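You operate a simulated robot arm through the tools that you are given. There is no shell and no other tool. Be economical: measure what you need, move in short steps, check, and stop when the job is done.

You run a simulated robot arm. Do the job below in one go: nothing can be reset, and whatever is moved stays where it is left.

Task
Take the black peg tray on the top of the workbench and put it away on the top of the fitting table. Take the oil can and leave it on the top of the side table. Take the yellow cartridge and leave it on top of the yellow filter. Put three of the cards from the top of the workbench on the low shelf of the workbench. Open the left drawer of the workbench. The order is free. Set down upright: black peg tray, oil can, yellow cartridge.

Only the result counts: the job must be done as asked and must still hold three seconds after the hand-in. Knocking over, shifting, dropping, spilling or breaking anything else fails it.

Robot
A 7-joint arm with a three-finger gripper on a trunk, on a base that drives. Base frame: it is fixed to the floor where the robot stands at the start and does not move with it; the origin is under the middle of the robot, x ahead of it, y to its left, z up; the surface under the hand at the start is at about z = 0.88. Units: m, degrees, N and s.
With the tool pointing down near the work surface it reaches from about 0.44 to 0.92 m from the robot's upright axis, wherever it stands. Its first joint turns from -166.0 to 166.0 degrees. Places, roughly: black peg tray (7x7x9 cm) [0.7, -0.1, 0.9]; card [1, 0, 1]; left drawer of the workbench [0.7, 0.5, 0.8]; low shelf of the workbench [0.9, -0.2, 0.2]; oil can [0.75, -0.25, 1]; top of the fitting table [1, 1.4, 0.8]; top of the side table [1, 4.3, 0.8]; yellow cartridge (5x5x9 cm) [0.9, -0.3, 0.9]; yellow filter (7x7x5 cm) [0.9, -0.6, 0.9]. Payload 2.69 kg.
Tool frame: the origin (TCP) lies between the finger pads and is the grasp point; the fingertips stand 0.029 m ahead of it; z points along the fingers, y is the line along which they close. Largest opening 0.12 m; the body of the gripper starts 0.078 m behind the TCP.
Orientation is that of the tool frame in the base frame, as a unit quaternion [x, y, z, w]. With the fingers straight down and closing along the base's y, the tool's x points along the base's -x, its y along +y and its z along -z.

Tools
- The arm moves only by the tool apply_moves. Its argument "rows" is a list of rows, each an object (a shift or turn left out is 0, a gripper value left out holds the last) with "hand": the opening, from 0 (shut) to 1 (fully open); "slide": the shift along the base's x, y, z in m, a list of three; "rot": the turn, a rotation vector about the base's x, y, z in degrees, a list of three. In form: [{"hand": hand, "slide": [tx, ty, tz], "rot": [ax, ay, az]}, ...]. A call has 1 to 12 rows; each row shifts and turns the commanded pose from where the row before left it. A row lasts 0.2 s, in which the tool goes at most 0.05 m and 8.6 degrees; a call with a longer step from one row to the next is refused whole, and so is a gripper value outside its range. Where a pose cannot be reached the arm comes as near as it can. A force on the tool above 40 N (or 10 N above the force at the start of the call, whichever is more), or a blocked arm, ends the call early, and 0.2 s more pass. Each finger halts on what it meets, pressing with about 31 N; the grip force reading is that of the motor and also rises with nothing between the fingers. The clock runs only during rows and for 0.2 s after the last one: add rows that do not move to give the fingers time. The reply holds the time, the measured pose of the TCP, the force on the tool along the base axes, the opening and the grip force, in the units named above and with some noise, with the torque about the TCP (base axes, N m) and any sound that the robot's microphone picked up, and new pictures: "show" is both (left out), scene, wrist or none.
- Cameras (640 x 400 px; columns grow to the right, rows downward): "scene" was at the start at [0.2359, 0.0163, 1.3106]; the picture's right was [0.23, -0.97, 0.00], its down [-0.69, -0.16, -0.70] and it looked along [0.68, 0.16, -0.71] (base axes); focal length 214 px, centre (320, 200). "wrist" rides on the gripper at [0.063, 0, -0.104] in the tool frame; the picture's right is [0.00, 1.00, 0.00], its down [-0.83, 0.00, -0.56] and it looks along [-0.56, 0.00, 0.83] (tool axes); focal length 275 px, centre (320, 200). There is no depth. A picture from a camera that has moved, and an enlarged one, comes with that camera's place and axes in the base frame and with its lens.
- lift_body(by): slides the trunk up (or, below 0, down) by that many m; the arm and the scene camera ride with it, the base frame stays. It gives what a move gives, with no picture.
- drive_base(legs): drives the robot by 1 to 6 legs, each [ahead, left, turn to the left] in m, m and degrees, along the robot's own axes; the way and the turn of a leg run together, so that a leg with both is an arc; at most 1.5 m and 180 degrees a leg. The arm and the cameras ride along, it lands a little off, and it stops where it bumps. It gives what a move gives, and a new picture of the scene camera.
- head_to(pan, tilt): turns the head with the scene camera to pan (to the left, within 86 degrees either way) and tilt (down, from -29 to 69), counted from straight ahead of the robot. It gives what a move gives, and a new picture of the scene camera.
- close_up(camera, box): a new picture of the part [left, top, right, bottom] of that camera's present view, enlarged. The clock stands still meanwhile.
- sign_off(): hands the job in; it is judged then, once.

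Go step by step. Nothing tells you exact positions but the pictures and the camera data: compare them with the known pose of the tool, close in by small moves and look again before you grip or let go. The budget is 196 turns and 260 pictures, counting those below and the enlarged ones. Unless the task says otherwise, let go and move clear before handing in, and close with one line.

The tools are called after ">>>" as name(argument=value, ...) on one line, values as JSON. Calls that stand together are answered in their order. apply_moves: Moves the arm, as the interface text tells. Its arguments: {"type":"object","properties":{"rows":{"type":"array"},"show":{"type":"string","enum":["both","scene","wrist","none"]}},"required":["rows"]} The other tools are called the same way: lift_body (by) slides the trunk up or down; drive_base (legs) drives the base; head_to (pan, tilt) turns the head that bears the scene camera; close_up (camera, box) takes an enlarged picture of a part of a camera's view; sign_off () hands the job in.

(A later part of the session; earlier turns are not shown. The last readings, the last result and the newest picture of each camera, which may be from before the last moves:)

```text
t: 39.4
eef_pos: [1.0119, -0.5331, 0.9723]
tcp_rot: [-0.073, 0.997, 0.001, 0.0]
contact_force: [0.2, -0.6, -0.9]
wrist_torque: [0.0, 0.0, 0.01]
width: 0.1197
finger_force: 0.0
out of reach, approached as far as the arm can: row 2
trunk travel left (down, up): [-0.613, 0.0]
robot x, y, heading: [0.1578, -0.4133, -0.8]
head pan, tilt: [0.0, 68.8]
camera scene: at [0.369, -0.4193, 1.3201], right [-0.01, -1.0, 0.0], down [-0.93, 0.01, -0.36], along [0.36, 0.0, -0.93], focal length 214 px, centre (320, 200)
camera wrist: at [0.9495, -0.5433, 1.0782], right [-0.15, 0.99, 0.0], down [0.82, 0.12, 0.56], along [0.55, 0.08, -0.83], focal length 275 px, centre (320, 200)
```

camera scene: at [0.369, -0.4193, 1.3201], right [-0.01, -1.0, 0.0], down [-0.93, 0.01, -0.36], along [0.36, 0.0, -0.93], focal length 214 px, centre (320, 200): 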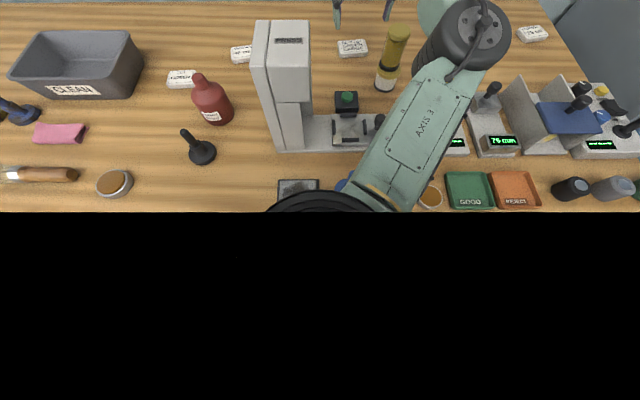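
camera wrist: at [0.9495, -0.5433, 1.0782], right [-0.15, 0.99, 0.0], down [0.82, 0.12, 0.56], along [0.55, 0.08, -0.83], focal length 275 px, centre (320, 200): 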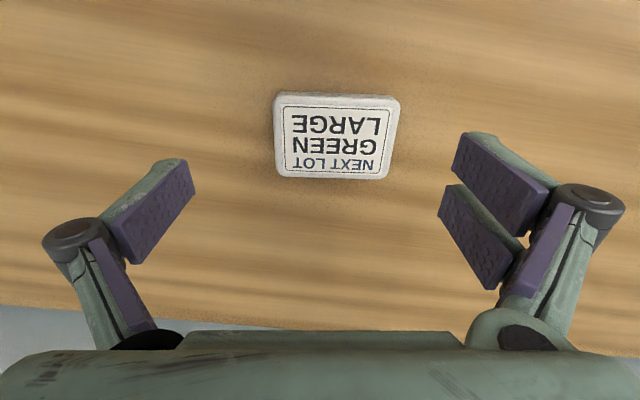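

>>> apply_moves(rows=[{"slide": [0.003, 0.01, -0.02], "rot": [0, 0, -2]}, {"slide": [0, 0, -0.02]}, {"slide": [0, 0, -0.017]}, {}], show="wrist")

```text
t: 40.4
eef_pos: [1.0152, -0.5228, 0.9149]
tcp_rot: [-0.056, 0.998, 0.001, -0.001]
contact_force: [-0.1, 0.9, -0.4]
wrist_torque: [0.0, -0.01, -0.04]
width: 0.1198
finger_force: 0.1
trunk travel left (down, up): [-0.613, 0.0]
robot x, y, heading: [0.153, -0.4163, -0.5]
head pan, tilt: [0.0, 68.8]
camera wrist: at [0.9526, -0.531, 1.0209], right [-0.12, 0.99, 0.0], down [0.83, 0.1, 0.56], along [0.55, 0.06, -0.83], focal length 275 px, centre (320, 200)
```

wrist: 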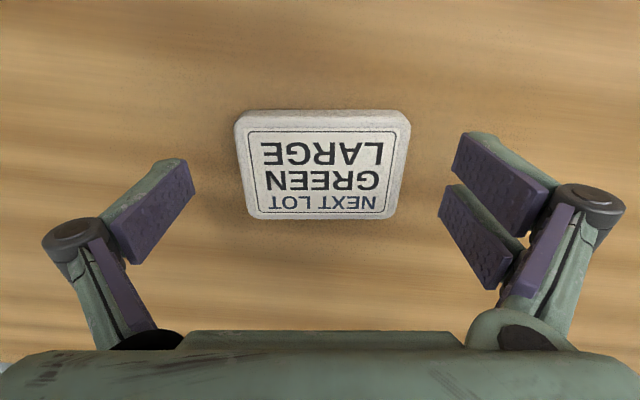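

>>> apply_moves(rows=[{"slide": [0, 0, -0.003]}, {"hand": 0.5}, {"hand": 0.5}, {"hand": 0.5}, {"hand": 0.5}, {"slide": [0, 0, 0.03]}, {"slide": [0, 0, 0.03]}], show="wrist")

```text
t: 42.0
eef_pos: [1.0158, -0.5213, 0.974]
tcp_rot: [-0.056, 0.998, -0.001, 0.001]
contact_force: [-0.1, 0.1, -0.8]
wrist_torque: [0.0, 0.0, -0.03]
width: 0.0843
finger_force: 30.9
trunk travel left (down, up): [-0.613, 0.0]
robot x, y, heading: [0.1536, -0.4156, -0.8]
head pan, tilt: [0.0, 68.8]
camera wrist: at [0.9531, -0.5288, 1.0789], right [-0.12, 0.99, 0.0], down [0.83, 0.1, 0.56], along [0.55, 0.06, -0.83], focal length 275 px, centre (320, 200)
```

wrist: 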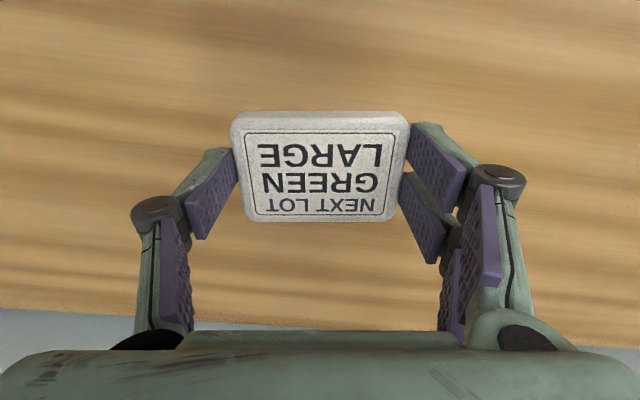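

Card held. I lift, shift clear of the stack, then back the base away from the bench.

>>> apply_moves(rows=[{"slide": [0, 0.01, 0.03], "hand": 0.4}, {"slide": [-0.01, 0.02, 0.03]}, {"slide": [-0.02, 0.01, 0.03]}, {"slide": [-0.03, 0.0, 0.02]}, {"slide": [-0.03, 0.0, 0.0]}, {"slide": [-0.03, 0.0, 0.0]}], show="scene")

>>> head_to(pan=0, tilt=35)

```text
t: 43.4
eef_pos: [0.8944, -0.4797, 1.0851]
tcp_rot: [-0.055, 0.998, 0.001, 0.0]
contact_force: [0.4, -1.5, -0.4]
wrist_torque: [0.01, -0.03, 0.05]
width: 0.0845
finger_force: 31.1
trunk travel left (down, up): [-0.613, 0.0]
robot x, y, heading: [0.1547, -0.412, -0.6]
head pan, tilt: [0.0, 68.8]
camera scene: at [0.3682, -0.4191, 1.3203], right [-0.01, -1.0, 0.0], down [-0.93, 0.01, -0.36], along [0.36, 0.0, -0.93], focal length 214 px, centre (320, 200)
```

scene: 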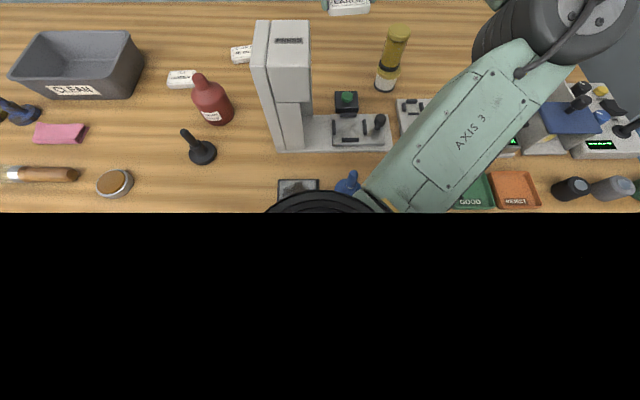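

```text
t: 44.4
eef_pos: [0.8957, -0.4811, 1.085]
tcp_rot: [-0.055, 0.998, 0.001, 0.0]
contact_force: [-0.3, -0.2, -1.1]
wrist_torque: [0.01, -0.03, -0.01]
width: 0.0841
finger_force: 30.5
trunk travel left (down, up): [-0.613, 0.0]
robot x, y, heading: [0.1533, -0.4109, -0.5]
head pan, tilt: [0.0, 35.0]
camera scene: at [0.4007, -0.4194, 1.3638], right [-0.01, -1.0, 0.0], down [-0.57, 0.01, -0.82], along [0.82, -0.01, -0.57], focal length 214 px, centre (320, 200)
```

scene: 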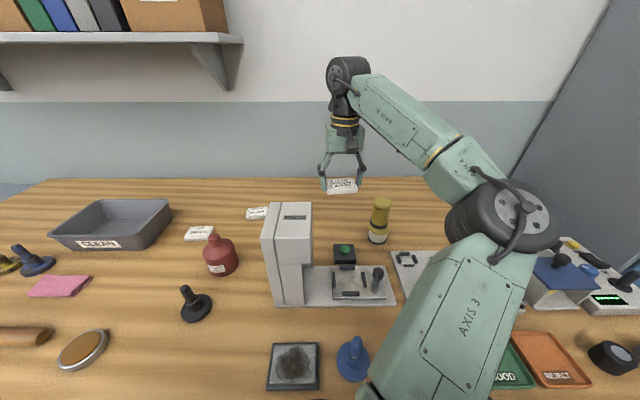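

>>> apply_moves(rows=[{"slide": [0, -0.015, 0.01]}], show="none")

>>> drive_base(legs=[[-0.55, 0, 0]])

>>> lift_body(by=-0.55)

>>> head_to(pan=15, tilt=10)

```text
t: 44.8
eef_pos: [0.8952, -0.4933, 1.0942]
tcp_rot: [-0.055, 0.998, -0.001, 0.0]
contact_force: [-1.0, -0.2, 0.3]
wrist_torque: [0.0, -0.01, 0.02]
width: 0.0845
finger_force: 31.2
trunk travel left (down, up): [-0.613, 0.0]
robot x, y, heading: [0.1585, -0.4141, -0.5]
head pan, tilt: [0.0, 35.0]
```

```text
t: 48.0
eef_pos: [0.3346, -0.4832, 1.0965]
tcp_rot: [-0.06, 0.998, 0.002, 0.0]
contact_force: [0.2, 0.0, -0.4]
wrist_torque: [0.02, 0.0, 0.0]
width: 0.0845
finger_force: 30.7
trunk travel left (down, up): [-0.613, 0.0]
robot x, y, heading: [-0.4071, -0.4098, 0.1]
head pan, tilt: [0.0, 35.0]
camera scene: at [-0.16, -0.4133, 1.3639], right [0.0, -1.0, 0.0], down [-0.57, 0.0, -0.82], along [0.82, 0.0, -0.57], focal length 214 px, centre (320, 200)
```

scene: 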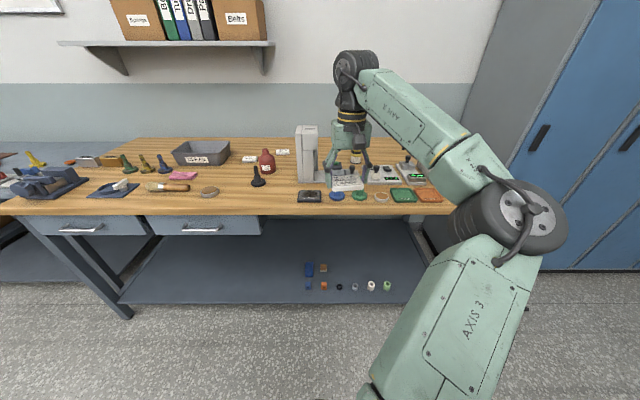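

```text
refused: -0.55 is not a number from -0.4 to 0.4
```

```text
t: 48.9
eef_pos: [0.3352, -0.4826, 1.0957]
tcp_rot: [-0.06, 0.998, 0.001, 0.0]
contact_force: [-0.1, 1.0, -0.3]
wrist_torque: [0.0, 0.04, 0.03]
width: 0.0843
finger_force: 31.4
trunk travel left (down, up): [-0.613, 0.0]
robot x, y, heading: [-0.401, -0.4106, -0.2]
head pan, tilt: [15.0, 10.0]
camera scene: at [-0.1578, -0.3893, 1.4039], right [0.26, -0.97, 0.0], down [-0.17, -0.04, -0.98], along [0.95, 0.25, -0.17], focal length 214 px, centre (320, 200)
```

scene: 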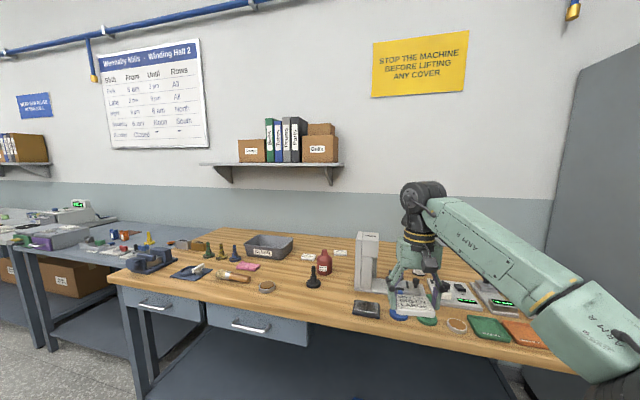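

Lowering the trunk to reach the low shelf.

>>> lift_body(by=-0.4)

>>> lift_body(by=-0.19)

>>> drive_base(legs=[[0, 0.4, 0]])

>>> head_to(pan=0, tilt=25)

```text
t: 52.7
eef_pos: [0.3354, -0.4827, 0.6951]
tcp_rot: [-0.06, 0.998, 0.001, 0.0]
contact_force: [-0.3, 0.1, -1.7]
wrist_torque: [0.03, 0.01, 0.0]
width: 0.0842
finger_force: 31.1
trunk travel left (down, up): [-0.213, 0.4]
robot x, y, heading: [-0.4042, -0.4172, -0.2]
head pan, tilt: [15.0, 10.0]
```

```text
t: 55.0
eef_pos: [0.3334, -0.4809, 0.5678]
tcp_rot: [-0.06, 0.998, -0.001, 0.003]
contact_force: [0.1, 0.2, 0.2]
wrist_torque: [-0.01, -0.01, 0.02]
width: 0.0843
finger_force: 30.8
trunk travel left (down, up): [-0.078, 0.535]
robot x, y, heading: [-0.4054, -0.4123, -0.2]
head pan, tilt: [15.0, 10.0]
stopped: the arm was blocked; the commanded pose is now the measured one
```

```text
t: 58.6
eef_pos: [0.3334, -0.0757, 0.569]
tcp_rot: [-0.065, 0.998, -0.001, 0.003]
contact_force: [-0.4, -0.3, -0.7]
wrist_torque: [0.02, -0.01, 0.0]
width: 0.0844
finger_force: 30.4
trunk travel left (down, up): [-0.078, 0.535]
robot x, y, heading: [-0.4047, -0.0116, 0.1]
head pan, tilt: [15.0, 10.0]
camera scene: at [-0.1614, 0.0117, 0.8728], right [0.26, -0.96, 0.0], down [-0.16, -0.05, -0.99], along [0.95, 0.26, -0.17], focal length 214 px, centre (320, 200)
```

scene: 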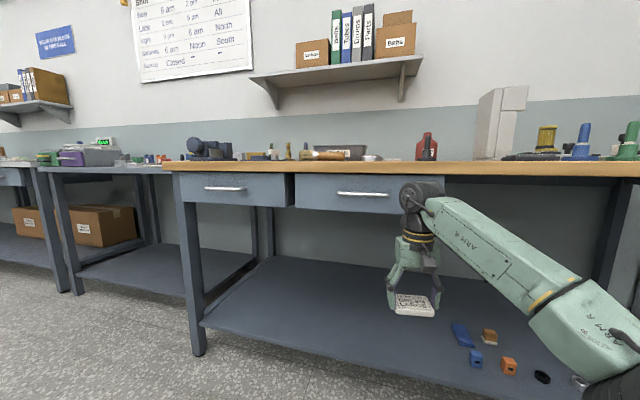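

```text
t: 59.4
eef_pos: [0.3348, -0.0766, 0.5673]
tcp_rot: [-0.066, 0.998, -0.002, 0.002]
contact_force: [-0.4, -0.2, -0.7]
wrist_torque: [0.02, -0.01, -0.04]
width: 0.0844
finger_force: 30.8
trunk travel left (down, up): [-0.078, 0.535]
robot x, y, heading: [-0.405, -0.0147, 0.2]
head pan, tilt: [0.0, 25.0]
camera scene: at [-0.1588, -0.0122, 0.8486], right [0.01, -1.0, 0.0], down [-0.42, 0.0, -0.91], along [0.91, 0.0, -0.42], focal length 214 px, centre (320, 200)
```

scene: 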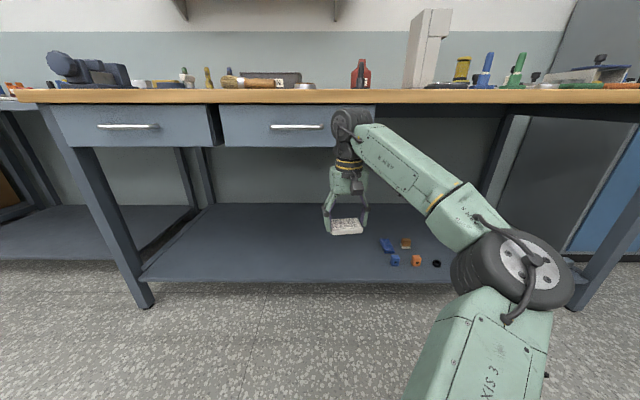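

Trunk went down 0.535 before the arm was blocked by the robot body; I'll give it some room and lower with the arm.

>>> lift_body(by=0.03)

>>> apply_moves(rows=[{"slide": [0, 0, -0.04]}, {"slide": [0, 0, -0.04]}, {"slide": [0, 0, -0.04]}, {"slide": [0, 0, -0.04]}, {"slide": [0, 0, -0.04]}, {"slide": [0, 0, -0.04]}], show="scene")

```text
t: 60.1
eef_pos: [0.3347, -0.0781, 0.59]
tcp_rot: [-0.066, 0.998, -0.001, 0.001]
contact_force: [0.1, 0.4, -0.5]
wrist_torque: [-0.01, 0.02, -0.03]
width: 0.0845
finger_force: 30.9
trunk travel left (down, up): [-0.108, 0.505]
robot x, y, heading: [-0.4065, -0.0109, 0.2]
head pan, tilt: [0.0, 25.0]
```

```text
t: 61.5
eef_pos: [0.332, -0.0751, 0.3506]
tcp_rot: [-0.066, 0.998, 0.0, 0.0]
contact_force: [-0.8, -0.1, 0.7]
wrist_torque: [0.0, 0.0, 0.02]
width: 0.0843
finger_force: 30.9
trunk travel left (down, up): [-0.108, 0.505]
robot x, y, heading: [-0.4038, -0.0097, 0.4]
head pan, tilt: [0.0, 25.0]
camera scene: at [-0.1562, -0.0127, 0.875], right [0.0, -1.0, 0.0], down [-0.42, 0.0, -0.91], along [0.91, 0.0, -0.42], focal length 214 px, centre (320, 200)
```

scene: 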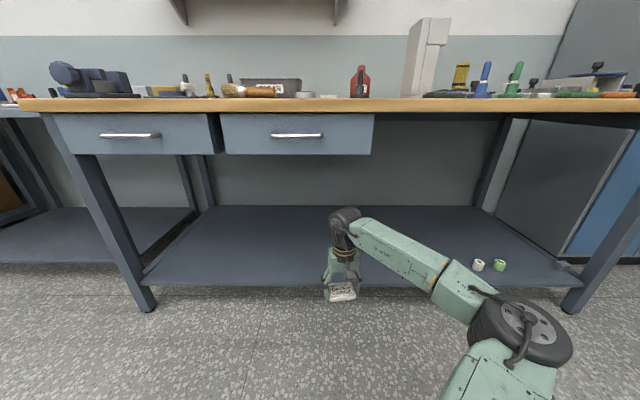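

>>> drive_base(legs=[[0.3, 0, 0]])

>>> apply_moves(rows=[{"slide": [0, 0, -0.03]}, {"slide": [0, 0, -0.03]}])

```text
t: 63.6
eef_pos: [0.6339, -0.0885, 0.3499]
tcp_rot: [-0.057, 0.998, -0.001, 0.0]
contact_force: [-0.6, -0.1, 0.3]
wrist_torque: [0.0, -0.03, 0.03]
width: 0.0839
finger_force: 31.0
trunk travel left (down, up): [-0.108, 0.505]
robot x, y, heading: [-0.1048, -0.0135, -0.8]
head pan, tilt: [0.0, 25.0]
camera scene: at [0.1458, -0.0177, 0.8749], right [-0.01, -1.0, 0.0], down [-0.42, 0.0, -0.91], along [0.91, -0.01, -0.42], focal length 214 px, centre (320, 200)
```

scene: 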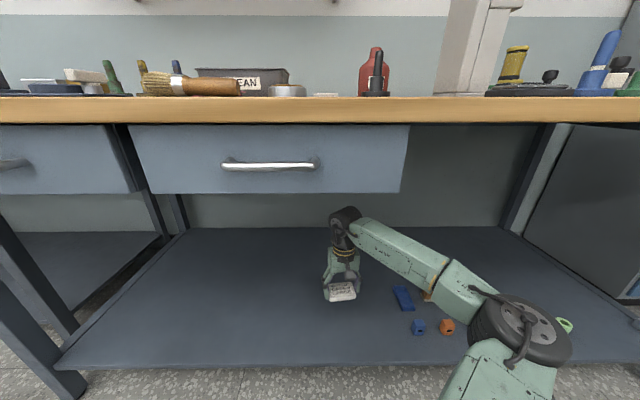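

```text
t: 64.2
eef_pos: [0.6342, -0.0911, 0.289]
tcp_rot: [-0.057, 0.998, 0.0, 0.001]
contact_force: [0.0, 0.5, -0.5]
wrist_torque: [0.0, -0.01, -0.05]
width: 0.0842
finger_force: 31.6
trunk travel left (down, up): [-0.108, 0.505]
robot x, y, heading: [-0.1036, -0.0159, -0.5]
head pan, tilt: [0.0, 25.0]
camera scene: at [0.1457, -0.0177, 0.8749], right [-0.01, -1.0, 0.0], down [-0.42, 0.0, -0.91], along [0.91, -0.01, -0.42], focal length 214 px, centre (320, 200)
camera wrist: at [0.5716, -0.0991, 0.3949], right [-0.12, 0.99, 0.0], down [0.82, 0.1, 0.56], along [0.55, 0.07, -0.83], focal length 275 px, centre (320, 200)
```

scene: 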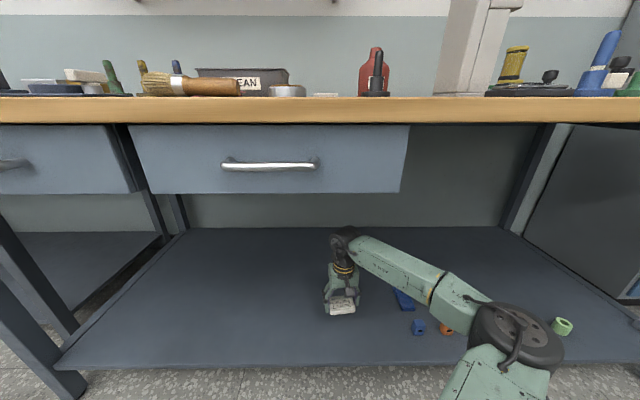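
wrist: 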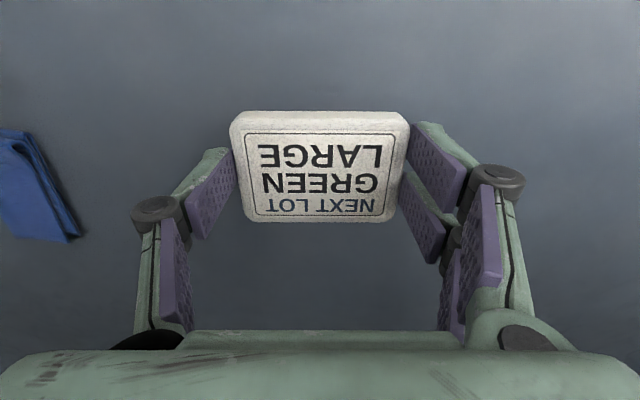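

>>> apply_moves(rows=[{"slide": [0, 0, -0.03]}, {"slide": [0, 0, -0.01]}, {}], show="wrist")

```text
t: 65.0
eef_pos: [0.6337, -0.0921, 0.2505]
tcp_rot: [-0.057, 0.998, 0.0, 0.001]
contact_force: [-0.2, 0.4, -0.6]
wrist_torque: [0.0, -0.01, 0.01]
width: 0.0844
finger_force: 30.4
trunk travel left (down, up): [-0.108, 0.505]
robot x, y, heading: [-0.103, -0.015, -0.6]
head pan, tilt: [0.0, 25.0]
camera wrist: at [0.5722, -0.0997, 0.3564], right [-0.12, 0.99, 0.0], down [0.82, 0.1, 0.56], along [0.55, 0.07, -0.83], focal length 275 px, centre (320, 200)
```

wrist: 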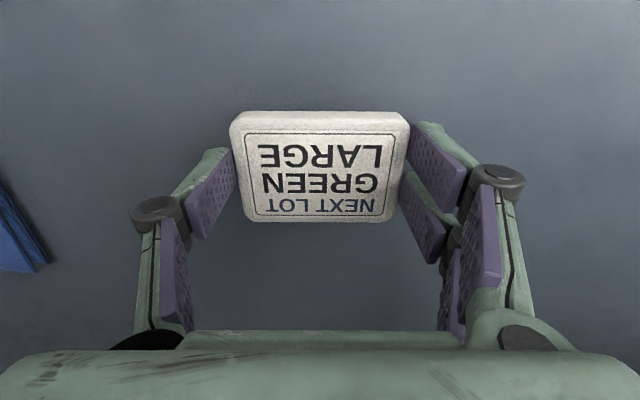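

>>> apply_moves(rows=[{"slide": [0, 0, -0.008]}, {"slide": [0, 0, -0.004]}, {"slide": [0, 0, -0.003]}, {}], show="none")

```text
t: 66.0
eef_pos: [0.6333, -0.0899, 0.2366]
tcp_rot: [-0.057, 0.998, -0.001, 0.002]
contact_force: [-0.4, 0.0, -0.5]
wrist_torque: [-0.03, 0.01, 0.01]
width: 0.0846
finger_force: 30.7
trunk travel left (down, up): [-0.108, 0.505]
robot x, y, heading: [-0.1015, -0.0136, -0.7]
head pan, tilt: [0.0, 25.0]
```

>>> apply_moves(rows=[{"slide": [0, 0, -0.003]}, {"slide": [0, 0, -0.003]}, {}], show="none")

>>> apply_moves(rows=[{"slide": [0, 0, -0.003]}, {"slide": [0, 0, -0.002]}, {}], show="wrist")

```text
t: 66.8
eef_pos: [0.6339, -0.0898, 0.2304]
tcp_rot: [-0.058, 0.998, -0.001, 0.001]
contact_force: [0.3, 0.3, -0.3]
wrist_torque: [0.04, -0.01, 0.01]
width: 0.0844
finger_force: 30.3
trunk travel left (down, up): [-0.108, 0.505]
robot x, y, heading: [-0.1064, -0.0141, -0.5]
head pan, tilt: [0.0, 25.0]
```

```text
t: 67.6
eef_pos: [0.6337, -0.0895, 0.2259]
tcp_rot: [-0.058, 0.998, -0.001, 0.0]
contact_force: [0.3, -0.3, 0.1]
wrist_torque: [0.01, 0.0, -0.02]
width: 0.0844
finger_force: 30.9
trunk travel left (down, up): [-0.108, 0.505]
robot x, y, heading: [-0.1035, -0.011, -0.7]
head pan, tilt: [0.0, 25.0]
camera wrist: at [0.5705, -0.0973, 0.3307], right [-0.12, 0.99, 0.0], down [0.82, 0.1, 0.56], along [0.55, 0.06, -0.83], focal length 275 px, centre (320, 200)
```

wrist: 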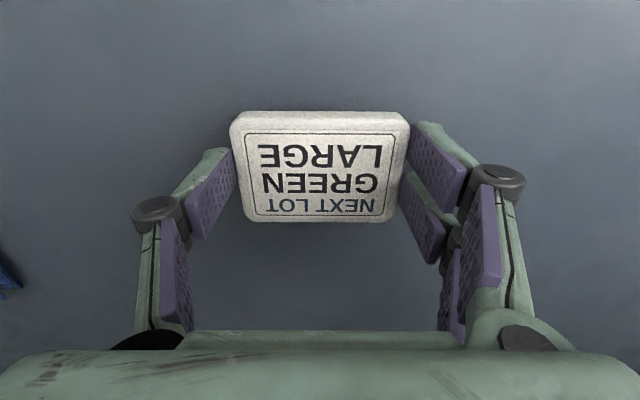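

>>> apply_moves(rows=[{"slide": [0, 0, -0.003]}, {"slide": [0, 0, -0.003]}, {"slide": [0, 0, -0.002]}, {}], show="wrist")

```text
t: 68.6
eef_pos: [0.634, -0.0887, 0.217]
tcp_rot: [-0.058, 0.998, -0.002, 0.001]
contact_force: [0.0, 0.6, -0.5]
wrist_torque: [0.0, 0.01, -0.01]
width: 0.0842
finger_force: 31.4
trunk travel left (down, up): [-0.108, 0.505]
robot x, y, heading: [-0.1071, -0.015, -0.6]
head pan, tilt: [0.0, 25.0]
camera wrist: at [0.5704, -0.0968, 0.3229], right [-0.12, 0.99, 0.0], down [0.82, 0.1, 0.56], along [0.55, 0.07, -0.83], focal length 275 px, centre (320, 200)
```

wrist: 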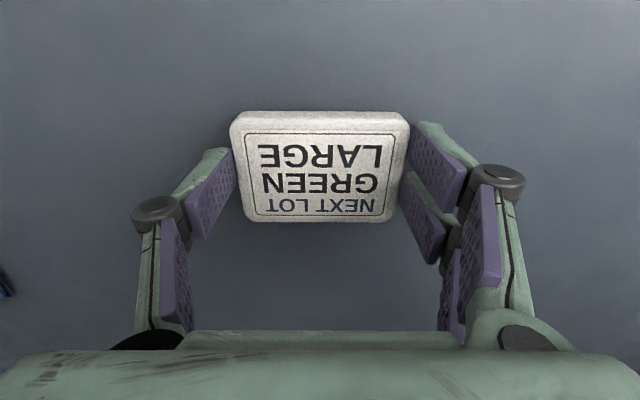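

>>> apply_moves(rows=[{"slide": [0, 0, -0.003]}, {"slide": [0, 0, -0.003]}, {"slide": [0, 0, -0.002]}, {}], show="none")

>>> apply_moves(rows=[{"slide": [0, 0, -0.002]}, {"slide": [0, 0, -0.002]}, {"slide": [0, 0, -0.002]}, {}], show="wrist")

```text
t: 69.6
eef_pos: [0.6341, -0.0881, 0.2125]
tcp_rot: [-0.058, 0.998, -0.001, 0.002]
contact_force: [-5.5, -1.4, 18.6]
wrist_torque: [0.14, 0.43, 0.04]
width: 0.0844
finger_force: 30.9
trunk travel left (down, up): [-0.108, 0.505]
robot x, y, heading: [-0.1018, -0.0169, -0.8]
head pan, tilt: [0.0, 25.0]
```

```text
t: 70.6
eef_pos: [0.6352, -0.0887, 0.2057]
tcp_rot: [-0.057, 0.998, 0.0, 0.003]
contact_force: [3.3, -2.9, 24.5]
wrist_torque: [-0.06, -0.12, 0.01]
width: 0.0844
finger_force: 31.5
trunk travel left (down, up): [-0.108, 0.505]
robot x, y, heading: [-0.1044, -0.0136, -0.5]
head pan, tilt: [0.0, 25.0]
camera wrist: at [0.5715, -0.0962, 0.311], right [-0.12, 0.99, 0.0], down [0.82, 0.1, 0.56], along [0.56, 0.06, -0.83], focal length 275 px, centre (320, 200)
```

wrist: 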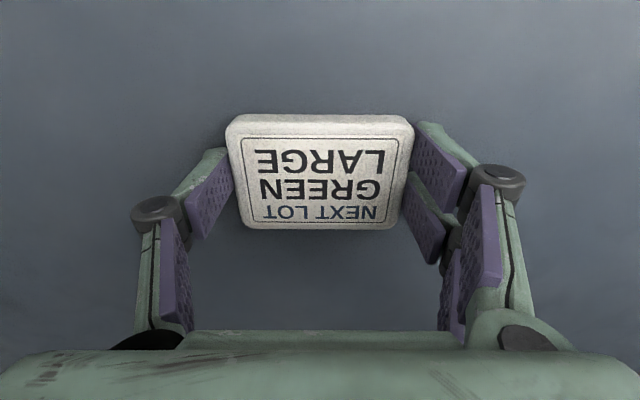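

Shelf contact (card bottom down, shelf z≈0.18). Release, rise, and back out.

>>> apply_moves(rows=[{"hand": 0.85}, {"hand": 0.85}, {"hand": 0.85}, {"slide": [0, 0, 0.03]}, {"slide": [0, 0, 0.04]}, {"slide": [0, 0, 0.04]}, {"slide": [0, 0, 0.03]}], show="wrist")

>>> drive_base(legs=[[-0.33, 0, 0]])

```text
t: 72.2
eef_pos: [0.6307, -0.0889, 0.3437]
tcp_rot: [-0.057, 0.998, -0.001, 0.0]
contact_force: [0.7, 0.2, 0.3]
wrist_torque: [0.03, 0.02, 0.01]
width: 0.1021
finger_force: 0.1
trunk travel left (down, up): [-0.108, 0.505]
robot x, y, heading: [-0.103, -0.0091, -0.4]
head pan, tilt: [0.0, 25.0]
camera wrist: at [0.5686, -0.0977, 0.4493], right [-0.12, 0.99, 0.0], down [0.82, 0.1, 0.56], along [0.55, 0.07, -0.83], focal length 275 px, centre (320, 200)
```

wrist: 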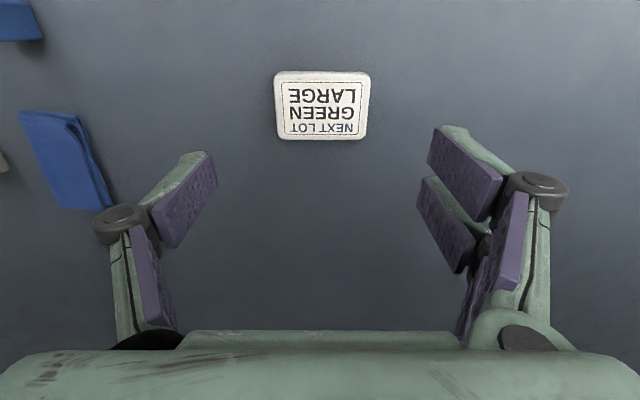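

```text
t: 74.4
eef_pos: [0.2997, -0.0868, 0.3427]
tcp_rot: [-0.058, 0.998, 0.0, 0.001]
contact_force: [-0.3, -0.1, 0.0]
wrist_torque: [0.01, 0.0, 0.03]
width: 0.1022
finger_force: 0.1
trunk travel left (down, up): [-0.108, 0.505]
robot x, y, heading: [-0.4305, -0.0123, -0.5]
head pan, tilt: [0.0, 25.0]
camera scene: at [-0.1857, -0.014, 0.8749], right [-0.01, -1.0, 0.0], down [-0.42, 0.01, -0.91], along [0.91, -0.01, -0.42], focal length 214 px, centre (320, 200)
```

scene: 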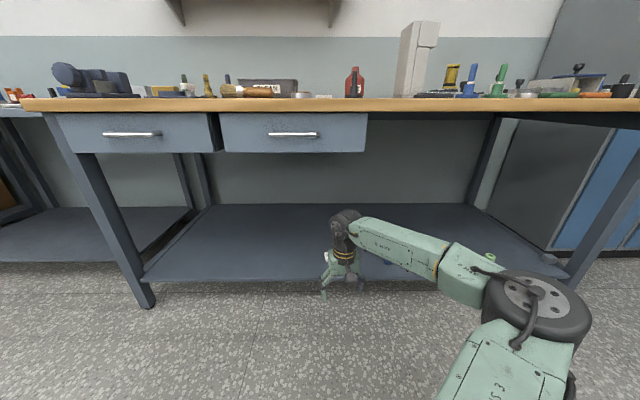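

Card 1 is on the shelf. I raise trunk and arm for the next cards.

>>> lift_body(by=0.4)

>>> lift_body(by=0.105)

>>> apply_moves(rows=[{"slide": [0, 0, 0.04], "rot": [0, 0, -3]}, {"slide": [0, 0, 0.04], "rot": [0, 0, -3]}, {"slide": [0, 0, 0.04]}, {"slide": [0, 0, 0.04]}, {"slide": [0, 0, 0.04]}, {"slide": [0, 0, 0.04]}], show="none")

>>> drive_base(legs=[[0, 0.11, 0], [0.5, 0, 0]])

```text
t: 78.2
eef_pos: [0.3001, -0.0853, 0.7447]
tcp_rot: [-0.058, 0.998, -0.001, 0.001]
contact_force: [-0.1, -0.4, 0.4]
wrist_torque: [0.0, -0.01, 0.01]
width: 0.1022
finger_force: 0.0
trunk travel left (down, up): [-0.508, 0.105]
robot x, y, heading: [-0.435, -0.0125, -0.5]
head pan, tilt: [0.0, 25.0]
```

```text
t: 79.6
eef_pos: [0.3, -0.0846, 0.8479]
tcp_rot: [-0.057, 0.998, -0.001, 0.0]
contact_force: [0.5, -0.9, -0.1]
wrist_torque: [0.0, 0.01, -0.02]
width: 0.1019
finger_force: 0.0
trunk travel left (down, up): [-0.613, 0.0]
robot x, y, heading: [-0.4369, -0.0086, -0.8]
head pan, tilt: [0.0, 25.0]
```

```text
t: 81.0
eef_pos: [0.2995, -0.0863, 1.0931]
tcp_rot: [-0.006, 1.0, -0.001, 0.001]
contact_force: [0.9, -0.2, -0.6]
wrist_torque: [0.01, -0.01, -0.01]
width: 0.1019
finger_force: 0.1
trunk travel left (down, up): [-0.613, 0.0]
robot x, y, heading: [-0.4354, -0.0105, -0.5]
head pan, tilt: [0.0, 25.0]
```

```text
t: 85.0
eef_pos: [0.7968, 0.022, 1.0922]
tcp_rot: [-0.008, 1.0, 0.0, 0.0]
contact_force: [0.2, -0.2, 0.1]
wrist_torque: [0.03, 0.0, -0.01]
width: 0.1021
finger_force: 0.0
trunk travel left (down, up): [-0.613, 0.0]
robot x, y, heading: [0.0611, 0.0921, -0.4]
head pan, tilt: [0.0, 25.0]
camera scene: at [0.3108, 0.0904, 1.3797], right [-0.01, -1.0, 0.0], down [-0.42, 0.0, -0.91], along [0.91, 0.0, -0.42], focal length 214 px, centre (320, 200)
```

scene: 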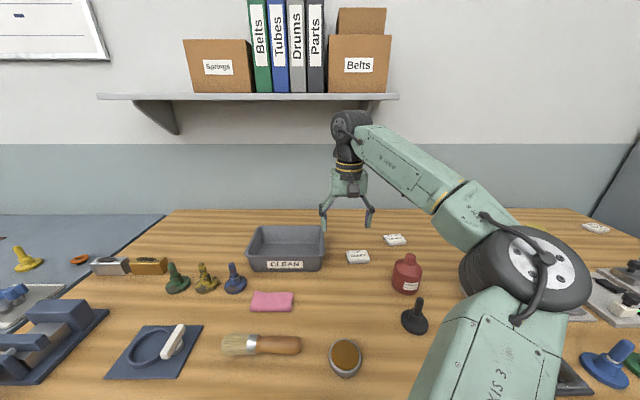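

>>> apply_moves(rows=[{"slide": [0.02, -0.02, -0.03], "hand": 1.0}, {"slide": [0.03, -0.02, -0.04]}, {"slide": [0.03, -0.02, -0.03]}], show="wrist")

```text
refused: row 2 steps farther than a row can; nothing moved
```

>>> apply_moves(rows=[{"slide": [0.02, -0.02, -0.03], "hand": 1.0}, {"slide": [0.03, -0.02, -0.03]}, {"slide": [0.03, -0.02, -0.03]}], show="wrist")

```text
t: 85.8
eef_pos: [0.8765, -0.0343, 1.0031]
tcp_rot: [-0.008, 1.0, -0.001, 0.0]
contact_force: [-0.4, 0.2, -1.6]
wrist_torque: [0.0, 0.01, 0.0]
width: 0.1201
finger_force: 0.1
trunk travel left (down, up): [-0.613, 0.0]
robot x, y, heading: [0.064, 0.0946, -0.3]
head pan, tilt: [0.0, 25.0]
camera wrist: at [0.8129, -0.0358, 1.1084], right [-0.02, 1.0, 0.0], down [0.83, 0.02, 0.56], along [0.56, 0.01, -0.83], focal length 275 px, centre (320, 200)
```

wrist: 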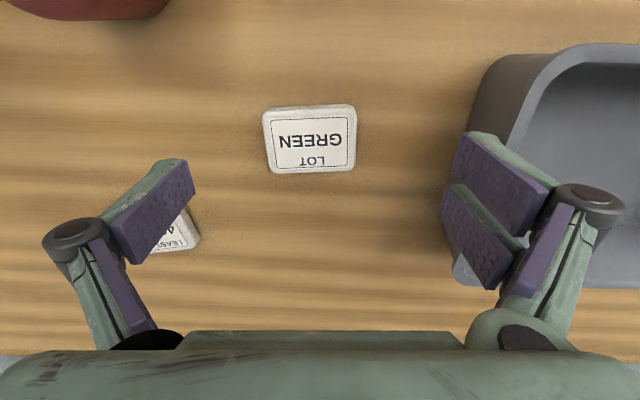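

>>> apply_moves(rows=[{"slide": [0.019, -0.007, 0], "rot": [0, 0, 4], "hand": 0.88}, {"slide": [0, 0, -0.03]}, {"slide": [0, 0, -0.03]}, {}], show="wrist")

```text
t: 86.8
eef_pos: [0.8942, -0.0453, 0.9422]
tcp_rot: [-0.043, 0.999, -0.001, 0.001]
contact_force: [0.5, -0.2, -0.1]
wrist_torque: [-0.04, 0.02, -0.01]
width: 0.1057
finger_force: 0.0
trunk travel left (down, up): [-0.613, 0.0]
robot x, y, heading: [0.0621, 0.0955, -0.3]
head pan, tilt: [0.0, 25.0]
camera wrist: at [0.8319, -0.0507, 1.0478], right [-0.09, 1.0, 0.0], down [0.83, 0.08, 0.56], along [0.56, 0.05, -0.83], focal length 275 px, centre (320, 200)
```

wrist: 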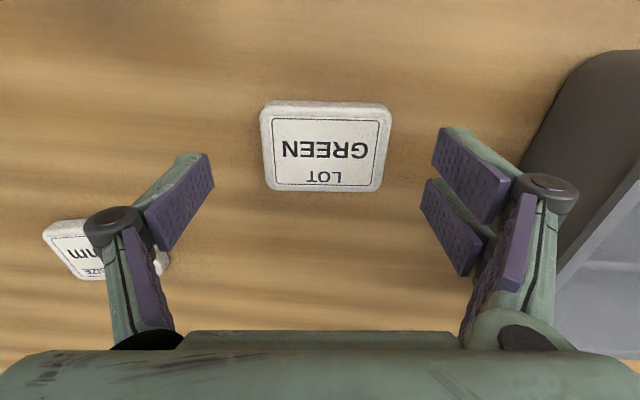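

>>> apply_moves(rows=[{"slide": [0.001, 0.003, -0.02]}, {"slide": [0, 0, -0.01]}, {"hand": 0.5}, {"hand": 0.5}, {"hand": 0.5}, {"hand": 0.5}, {"slide": [0, 0, 0.03]}, {"slide": [0, 0, 0.04]}], show="wrist")

```text
t: 88.6
eef_pos: [0.893, -0.0405, 0.983]
tcp_rot: [-0.044, 0.999, -0.001, 0.0]
contact_force: [-0.4, -0.4, -0.3]
wrist_torque: [0.03, -0.01, 0.01]
width: 0.074
finger_force: 31.1
trunk travel left (down, up): [-0.613, 0.0]
robot x, y, heading: [0.0598, 0.0946, -0.2]
head pan, tilt: [0.0, 25.0]
camera wrist: at [0.8306, -0.0471, 1.0894], right [-0.09, 1.0, 0.0], down [0.83, 0.08, 0.56], along [0.55, 0.05, -0.83], focal length 275 px, centre (320, 200)
```

wrist: 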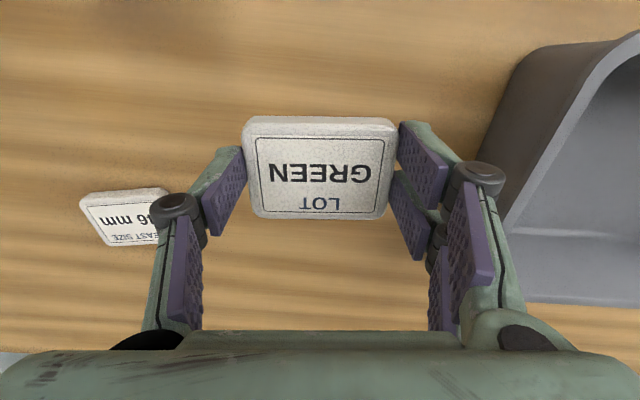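

>>> apply_moves(rows=[{"slide": [-0.01, 0, 0.04], "hand": 0.4}, {"slide": [-0.03, 0, 0.035]}, {"slide": [-0.04, 0, 0.03]}, {"slide": [-0.04, 0, 0.01]}], show="none")

>>> drive_base(legs=[[-0.48, 0, 0], [0, 0.1, 0]])

>>> lift_body(by=-0.4)

>>> lift_body(by=-0.1)

```text
t: 89.6
eef_pos: [0.7757, -0.044, 1.1021]
tcp_rot: [-0.043, 0.999, -0.002, 0.001]
contact_force: [0.3, 0.2, -0.3]
wrist_torque: [0.01, -0.01, -0.02]
width: 0.0741
finger_force: 31.3
trunk travel left (down, up): [-0.613, 0.0]
robot x, y, heading: [0.0591, 0.0976, -0.3]
head pan, tilt: [0.0, 25.0]
```

```text
t: 93.6
eef_pos: [0.2865, 0.0517, 1.102]
tcp_rot: [-0.031, 1.0, 0.0, 0.001]
contact_force: [0.3, -0.5, -1.1]
wrist_torque: [-0.06, 0.01, 0.0]
width: 0.0742
finger_force: 30.7
trunk travel left (down, up): [-0.613, 0.0]
robot x, y, heading: [-0.4268, 0.2056, -1.9]
head pan, tilt: [0.0, 25.0]
camera scene: at [-0.1753, 0.1971, 1.3798], right [-0.03, -1.0, 0.0], down [-0.42, 0.01, -0.91], along [0.91, -0.03, -0.42], focal length 214 px, centre (320, 200)
```

scene: 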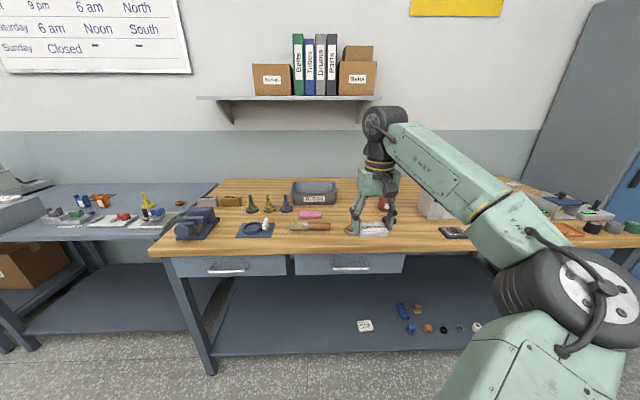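

```text
t: 97.4
eef_pos: [0.2882, 0.0512, 0.7008]
tcp_rot: [-0.031, 1.0, -0.001, 0.001]
contact_force: [-0.6, -0.8, -0.8]
wrist_torque: [-0.02, -0.01, 0.02]
width: 0.074
finger_force: 30.7
trunk travel left (down, up): [-0.213, 0.4]
robot x, y, heading: [-0.4225, 0.2086, -1.5]
head pan, tilt: [0.0, 25.0]
```

```text
t: 98.7
eef_pos: [0.288, 0.0515, 0.6017]
tcp_rot: [-0.031, 1.0, -0.001, 0.0]
contact_force: [-0.1, 0.0, 0.3]
wrist_torque: [-0.02, 0.03, -0.03]
width: 0.0742
finger_force: 31.5
trunk travel left (down, up): [-0.113, 0.5]
robot x, y, heading: [-0.4266, 0.2059, -1.7]
head pan, tilt: [0.0, 25.0]
```

>>> apply_moves(rows=[{"slide": [0, 0.01, -0.045]}, {"slide": [0, 0.01, -0.045]}, {"slide": [0, 0.01, -0.045]}, {"slide": [0, 0.0, -0.045]}, {"slide": [0, 0, -0.045]}, {"slide": [0, 0, -0.035]}], show="none")

>>> drive_base(legs=[[0.34, 0, 0]])

>>> apply_moves(rows=[{"slide": [0, 0, -0.04]}, {"slide": [0, 0, -0.04]}], show="both")

```text
t: 100.1
eef_pos: [0.2887, 0.084, 0.3432]
tcp_rot: [-0.032, 0.999, -0.001, 0.002]
contact_force: [0.0, 0.6, -0.1]
wrist_torque: [-0.04, 0.02, -0.04]
width: 0.0741
finger_force: 31.1
trunk travel left (down, up): [-0.113, 0.5]
robot x, y, heading: [-0.4258, 0.2042, -1.5]
head pan, tilt: [0.0, 25.0]
```

```text
t: 102.4
eef_pos: [0.6354, 0.0773, 0.3446]
tcp_rot: [-0.033, 0.999, 0.0, 0.001]
contact_force: [-0.1, -0.2, -1.2]
wrist_torque: [0.0, 0.01, -0.02]
width: 0.0739
finger_force: 30.8
trunk travel left (down, up): [-0.113, 0.5]
robot x, y, heading: [-0.0799, 0.1959, -1.6]
head pan, tilt: [0.0, 25.0]
camera scene: at [0.17, 0.188, 0.8798], right [-0.03, -1.0, 0.0], down [-0.42, 0.01, -0.91], along [0.91, -0.02, -0.42], focal length 214 px, centre (320, 200)
```

scene: 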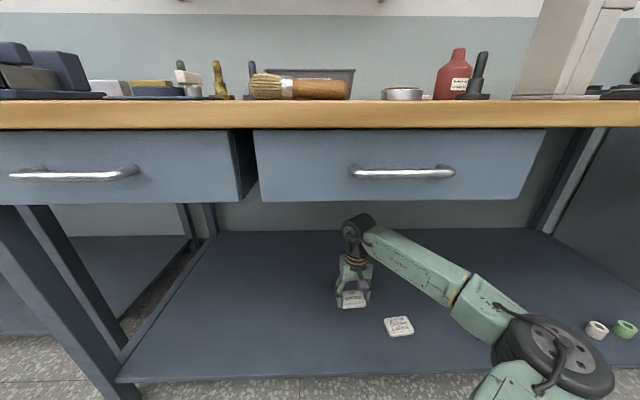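

```text
t: 103.0
eef_pos: [0.6371, 0.0764, 0.2651]
tcp_rot: [-0.033, 0.999, -0.001, 0.001]
contact_force: [0.5, -0.2, -0.1]
wrist_torque: [0.0, -0.02, -0.03]
width: 0.074
finger_force: 31.0
trunk travel left (down, up): [-0.113, 0.5]
robot x, y, heading: [-0.0753, 0.1965, -1.5]
head pan, tilt: [0.0, 25.0]
camera scene: at [0.1699, 0.188, 0.8799], right [-0.03, -1.0, 0.0], down [-0.42, 0.01, -0.91], along [0.91, -0.02, -0.42], focal length 214 px, centre (320, 200)
camera wrist: at [0.5738, 0.0716, 0.3716], right [-0.07, 1.0, 0.0], down [0.83, 0.06, 0.56], along [0.56, 0.04, -0.83], focal length 275 px, centre (320, 200)
```

scene: 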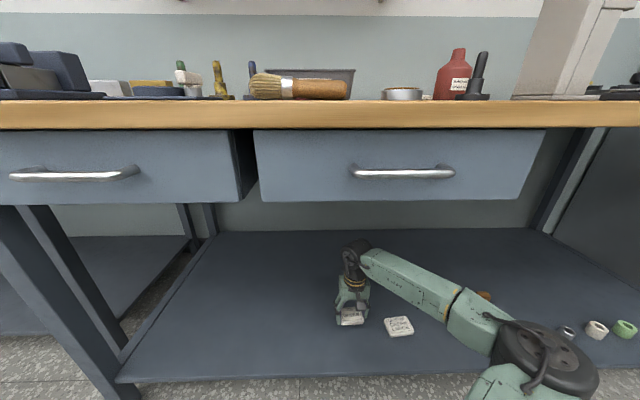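
wrist: 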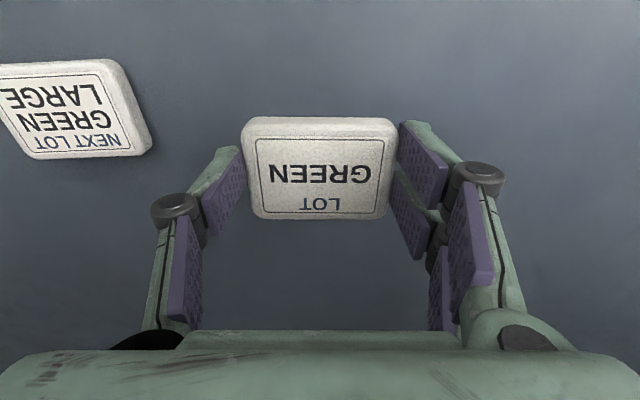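

>>> apply_moves(rows=[{"slide": [0, 0, -0.03]}, {"slide": [0, 0, -0.016]}, {"slide": [0, 0, -0.003]}, {"slide": [0, 0, -0.002]}, {}], show="wrist")

```text
t: 104.2
eef_pos: [0.6362, 0.0757, 0.214]
tcp_rot: [-0.033, 0.999, -0.001, 0.001]
contact_force: [0.3, 0.5, 0.1]
wrist_torque: [0.0, 0.02, -0.03]
width: 0.074
finger_force: 31.1
trunk travel left (down, up): [-0.113, 0.5]
robot x, y, heading: [-0.0791, 0.1959, -1.5]
head pan, tilt: [0.0, 25.0]
camera wrist: at [0.5735, 0.0715, 0.3195], right [-0.07, 1.0, 0.0], down [0.83, 0.06, 0.56], along [0.56, 0.04, -0.83], focal length 275 px, centre (320, 200)
```

wrist: 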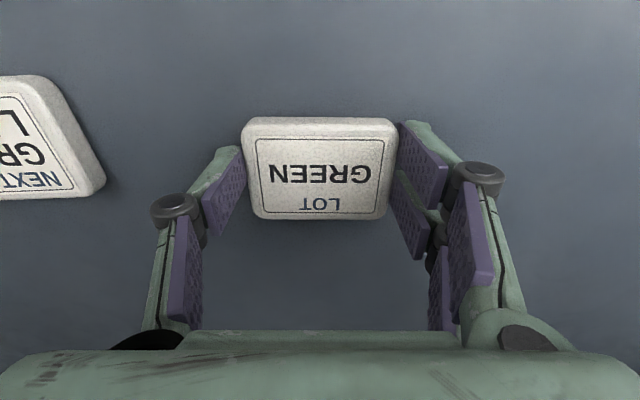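

>>> apply_moves(rows=[{"slide": [0, 0, -0.002]}, {"slide": [0, 0, -0.002]}, {}], show="none")

```text
t: 105.0
eef_pos: [0.6361, 0.076, 0.2121]
tcp_rot: [-0.032, 0.999, -0.002, 0.003]
contact_force: [-2.5, -3.0, 21.2]
wrist_torque: [0.11, 0.43, 0.03]
width: 0.0744
finger_force: 30.7
trunk travel left (down, up): [-0.113, 0.5]
robot x, y, heading: [-0.0788, 0.2006, -1.3]
head pan, tilt: [0.0, 25.0]
```

Contact. Release, rise, back out and raise for the last card.

>>> apply_moves(rows=[{"hand": 0.78}, {"hand": 0.78}, {"hand": 0.78}, {"slide": [0, 0, 0.03]}, {"slide": [0, 0, 0.04]}, {"slide": [0, 0, 0.04]}, {"slide": [0, 0, 0.03]}], show="wrist")

>>> drive_base(legs=[[-0.36, 0, 1.3]])

>>> lift_body(by=0.4)

>>> lift_body(by=0.1)

>>> apply_moves(rows=[{"slide": [0, 0, 0.045]}, {"slide": [0, 0, 0.045]}, {"slide": [0, 0, 0.045]}, {"slide": [0, 0, 0.045]}, {"slide": [0, 0, 0.04]}, {"slide": [0, 0, 0.03]}], show="none")

```text
t: 106.6
eef_pos: [0.6373, 0.0798, 0.3475]
tcp_rot: [-0.033, 0.999, -0.001, 0.0]
contact_force: [0.5, -0.7, -0.4]
wrist_torque: [0.01, 0.01, 0.01]
width: 0.0936
finger_force: 0.1
trunk travel left (down, up): [-0.113, 0.5]
robot x, y, heading: [-0.0786, 0.1974, -1.9]
head pan, tilt: [0.0, 25.0]
camera wrist: at [0.5741, 0.0738, 0.4533], right [-0.07, 1.0, 0.0], down [0.83, 0.06, 0.56], along [0.56, 0.04, -0.83], focal length 275 px, centre (320, 200)
```

wrist: 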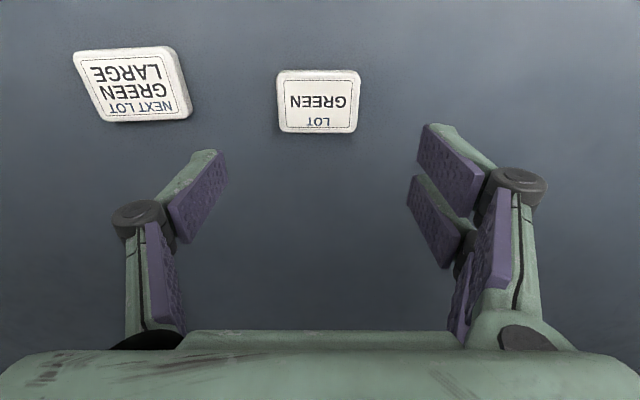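

```text
t: 108.9
eef_pos: [0.2765, 0.0998, 0.3461]
tcp_rot: [-0.043, 0.999, -0.001, 0.001]
contact_force: [0.6, -0.1, -0.3]
wrist_torque: [0.03, -0.01, -0.02]
width: 0.0937
finger_force: 0.1
trunk travel left (down, up): [-0.113, 0.5]
robot x, y, heading: [-0.4433, 0.199, -0.3]
head pan, tilt: [0.0, 25.0]
camera scene: at [-0.1936, 0.1988, 0.8798], right [0.0, -1.0, 0.0], down [-0.42, 0.0, -0.91], along [0.91, 0.0, -0.42], focal length 214 px, centre (320, 200)
```

scene: 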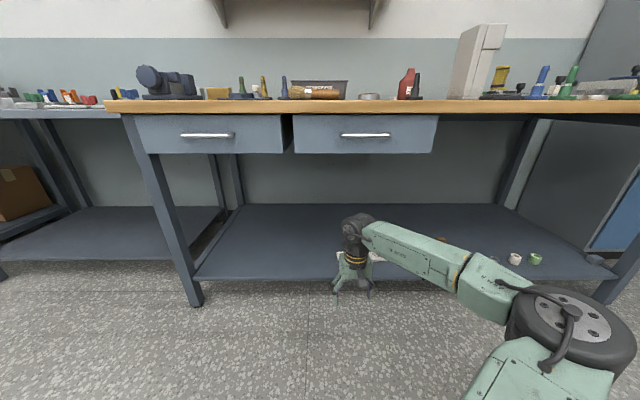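

```text
t: 112.7
eef_pos: [0.2756, 0.0996, 0.7472]
tcp_rot: [-0.044, 0.999, 0.0, 0.0]
contact_force: [0.4, 0.6, 1.1]
wrist_torque: [-0.01, 0.01, 0.0]
width: 0.0938
finger_force: 0.0
trunk travel left (down, up): [-0.513, 0.1]
robot x, y, heading: [-0.445, 0.2001, -0.3]
head pan, tilt: [0.0, 25.0]
```

```text
t: 114.1
eef_pos: [0.2762, 0.0995, 0.8468]
tcp_rot: [-0.043, 0.999, 0.0, 0.0]
contact_force: [-0.3, -1.1, 0.1]
wrist_torque: [-0.03, 0.01, 0.03]
width: 0.0935
finger_force: 0.1
trunk travel left (down, up): [-0.613, 0.0]
robot x, y, heading: [-0.4449, 0.2031, -0.3]
head pan, tilt: [0.0, 25.0]
```

```text
t: 115.5
eef_pos: [0.2753, 0.1004, 1.0989]
tcp_rot: [-0.044, 0.999, -0.001, -0.001]
contact_force: [0.6, -0.3, -1.3]
wrist_torque: [-0.01, -0.02, -0.02]
width: 0.0937
finger_force: 0.1
trunk travel left (down, up): [-0.613, 0.0]
robot x, y, heading: [-0.4398, 0.2024, -0.4]
head pan, tilt: [0.0, 25.0]
```

Next the "46 mm" card. I drive up again, staying clear of the wall shelf (front x≈1.07, z≈1.39).

>>> drive_base(legs=[[0, -0.12, 0], [0.59, 0, 0]])

>>> apply_moves(rows=[{"slide": [0.0, -0.035, -0.03], "hand": 1.0, "rot": [0, 0, -3]}, {"slide": [0.01, -0.035, -0.03]}, {"slide": [0.02, -0.03, -0.03]}], show="both")

```text
t: 120.0
eef_pos: [0.8705, -0.0064, 1.0987]
tcp_rot: [-0.05, 0.999, -0.001, 0.0]
contact_force: [0.2, 0.5, 0.3]
wrist_torque: [-0.02, 0.0, 0.02]
width: 0.0935
finger_force: 0.0
trunk travel left (down, up): [-0.613, 0.0]
robot x, y, heading: [0.1541, 0.0838, 0.5]
head pan, tilt: [0.0, 25.0]
camera scene: at [0.4002, 0.0851, 1.3797], right [0.01, -1.0, 0.0], down [-0.42, 0.0, -0.91], along [0.91, 0.01, -0.42], focal length 214 px, centre (320, 200)
```

scene: 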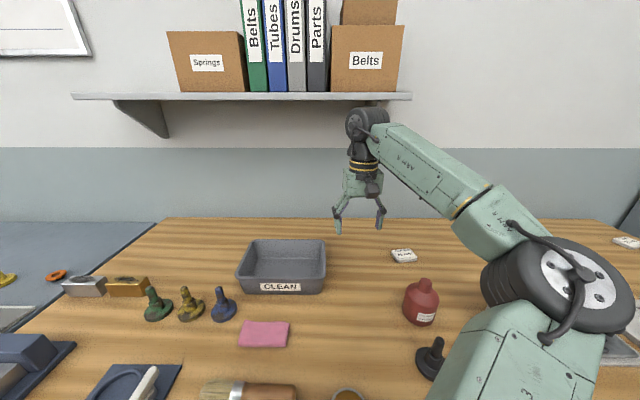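

```text
t: 120.8
eef_pos: [0.8992, -0.1088, 1.0092]
tcp_rot: [-0.025, 1.0, -0.001, 0.0]
contact_force: [0.5, -0.1, 0.4]
wrist_torque: [0.02, -0.02, -0.01]
width: 0.1199
finger_force: 0.1
trunk travel left (down, up): [-0.613, 0.0]
robot x, y, heading: [0.1527, 0.0845, 0.7]
head pan, tilt: [0.0, 25.0]
camera scene: at [0.4003, 0.0848, 1.3797], right [0.01, -1.0, 0.0], down [-0.42, 0.0, -0.91], along [0.91, 0.01, -0.42], focal length 214 px, centre (320, 200)
camera wrist: at [0.837, -0.1118, 1.1149], right [-0.05, 1.0, 0.0], down [0.83, 0.04, 0.56], along [0.56, 0.03, -0.83], focal length 275 px, centre (320, 200)
```

scene: 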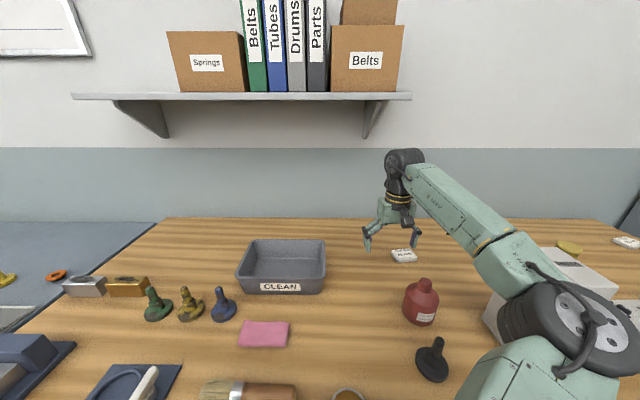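
wrist: 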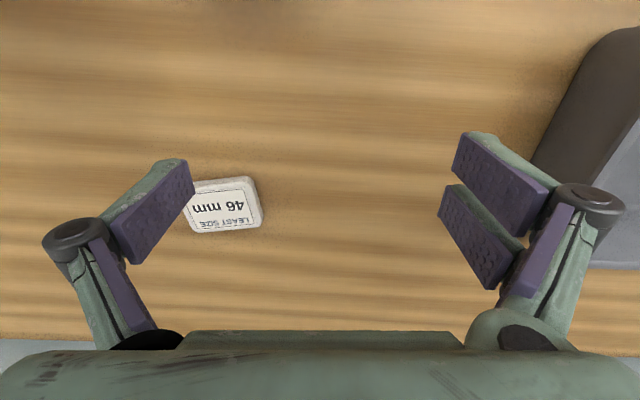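

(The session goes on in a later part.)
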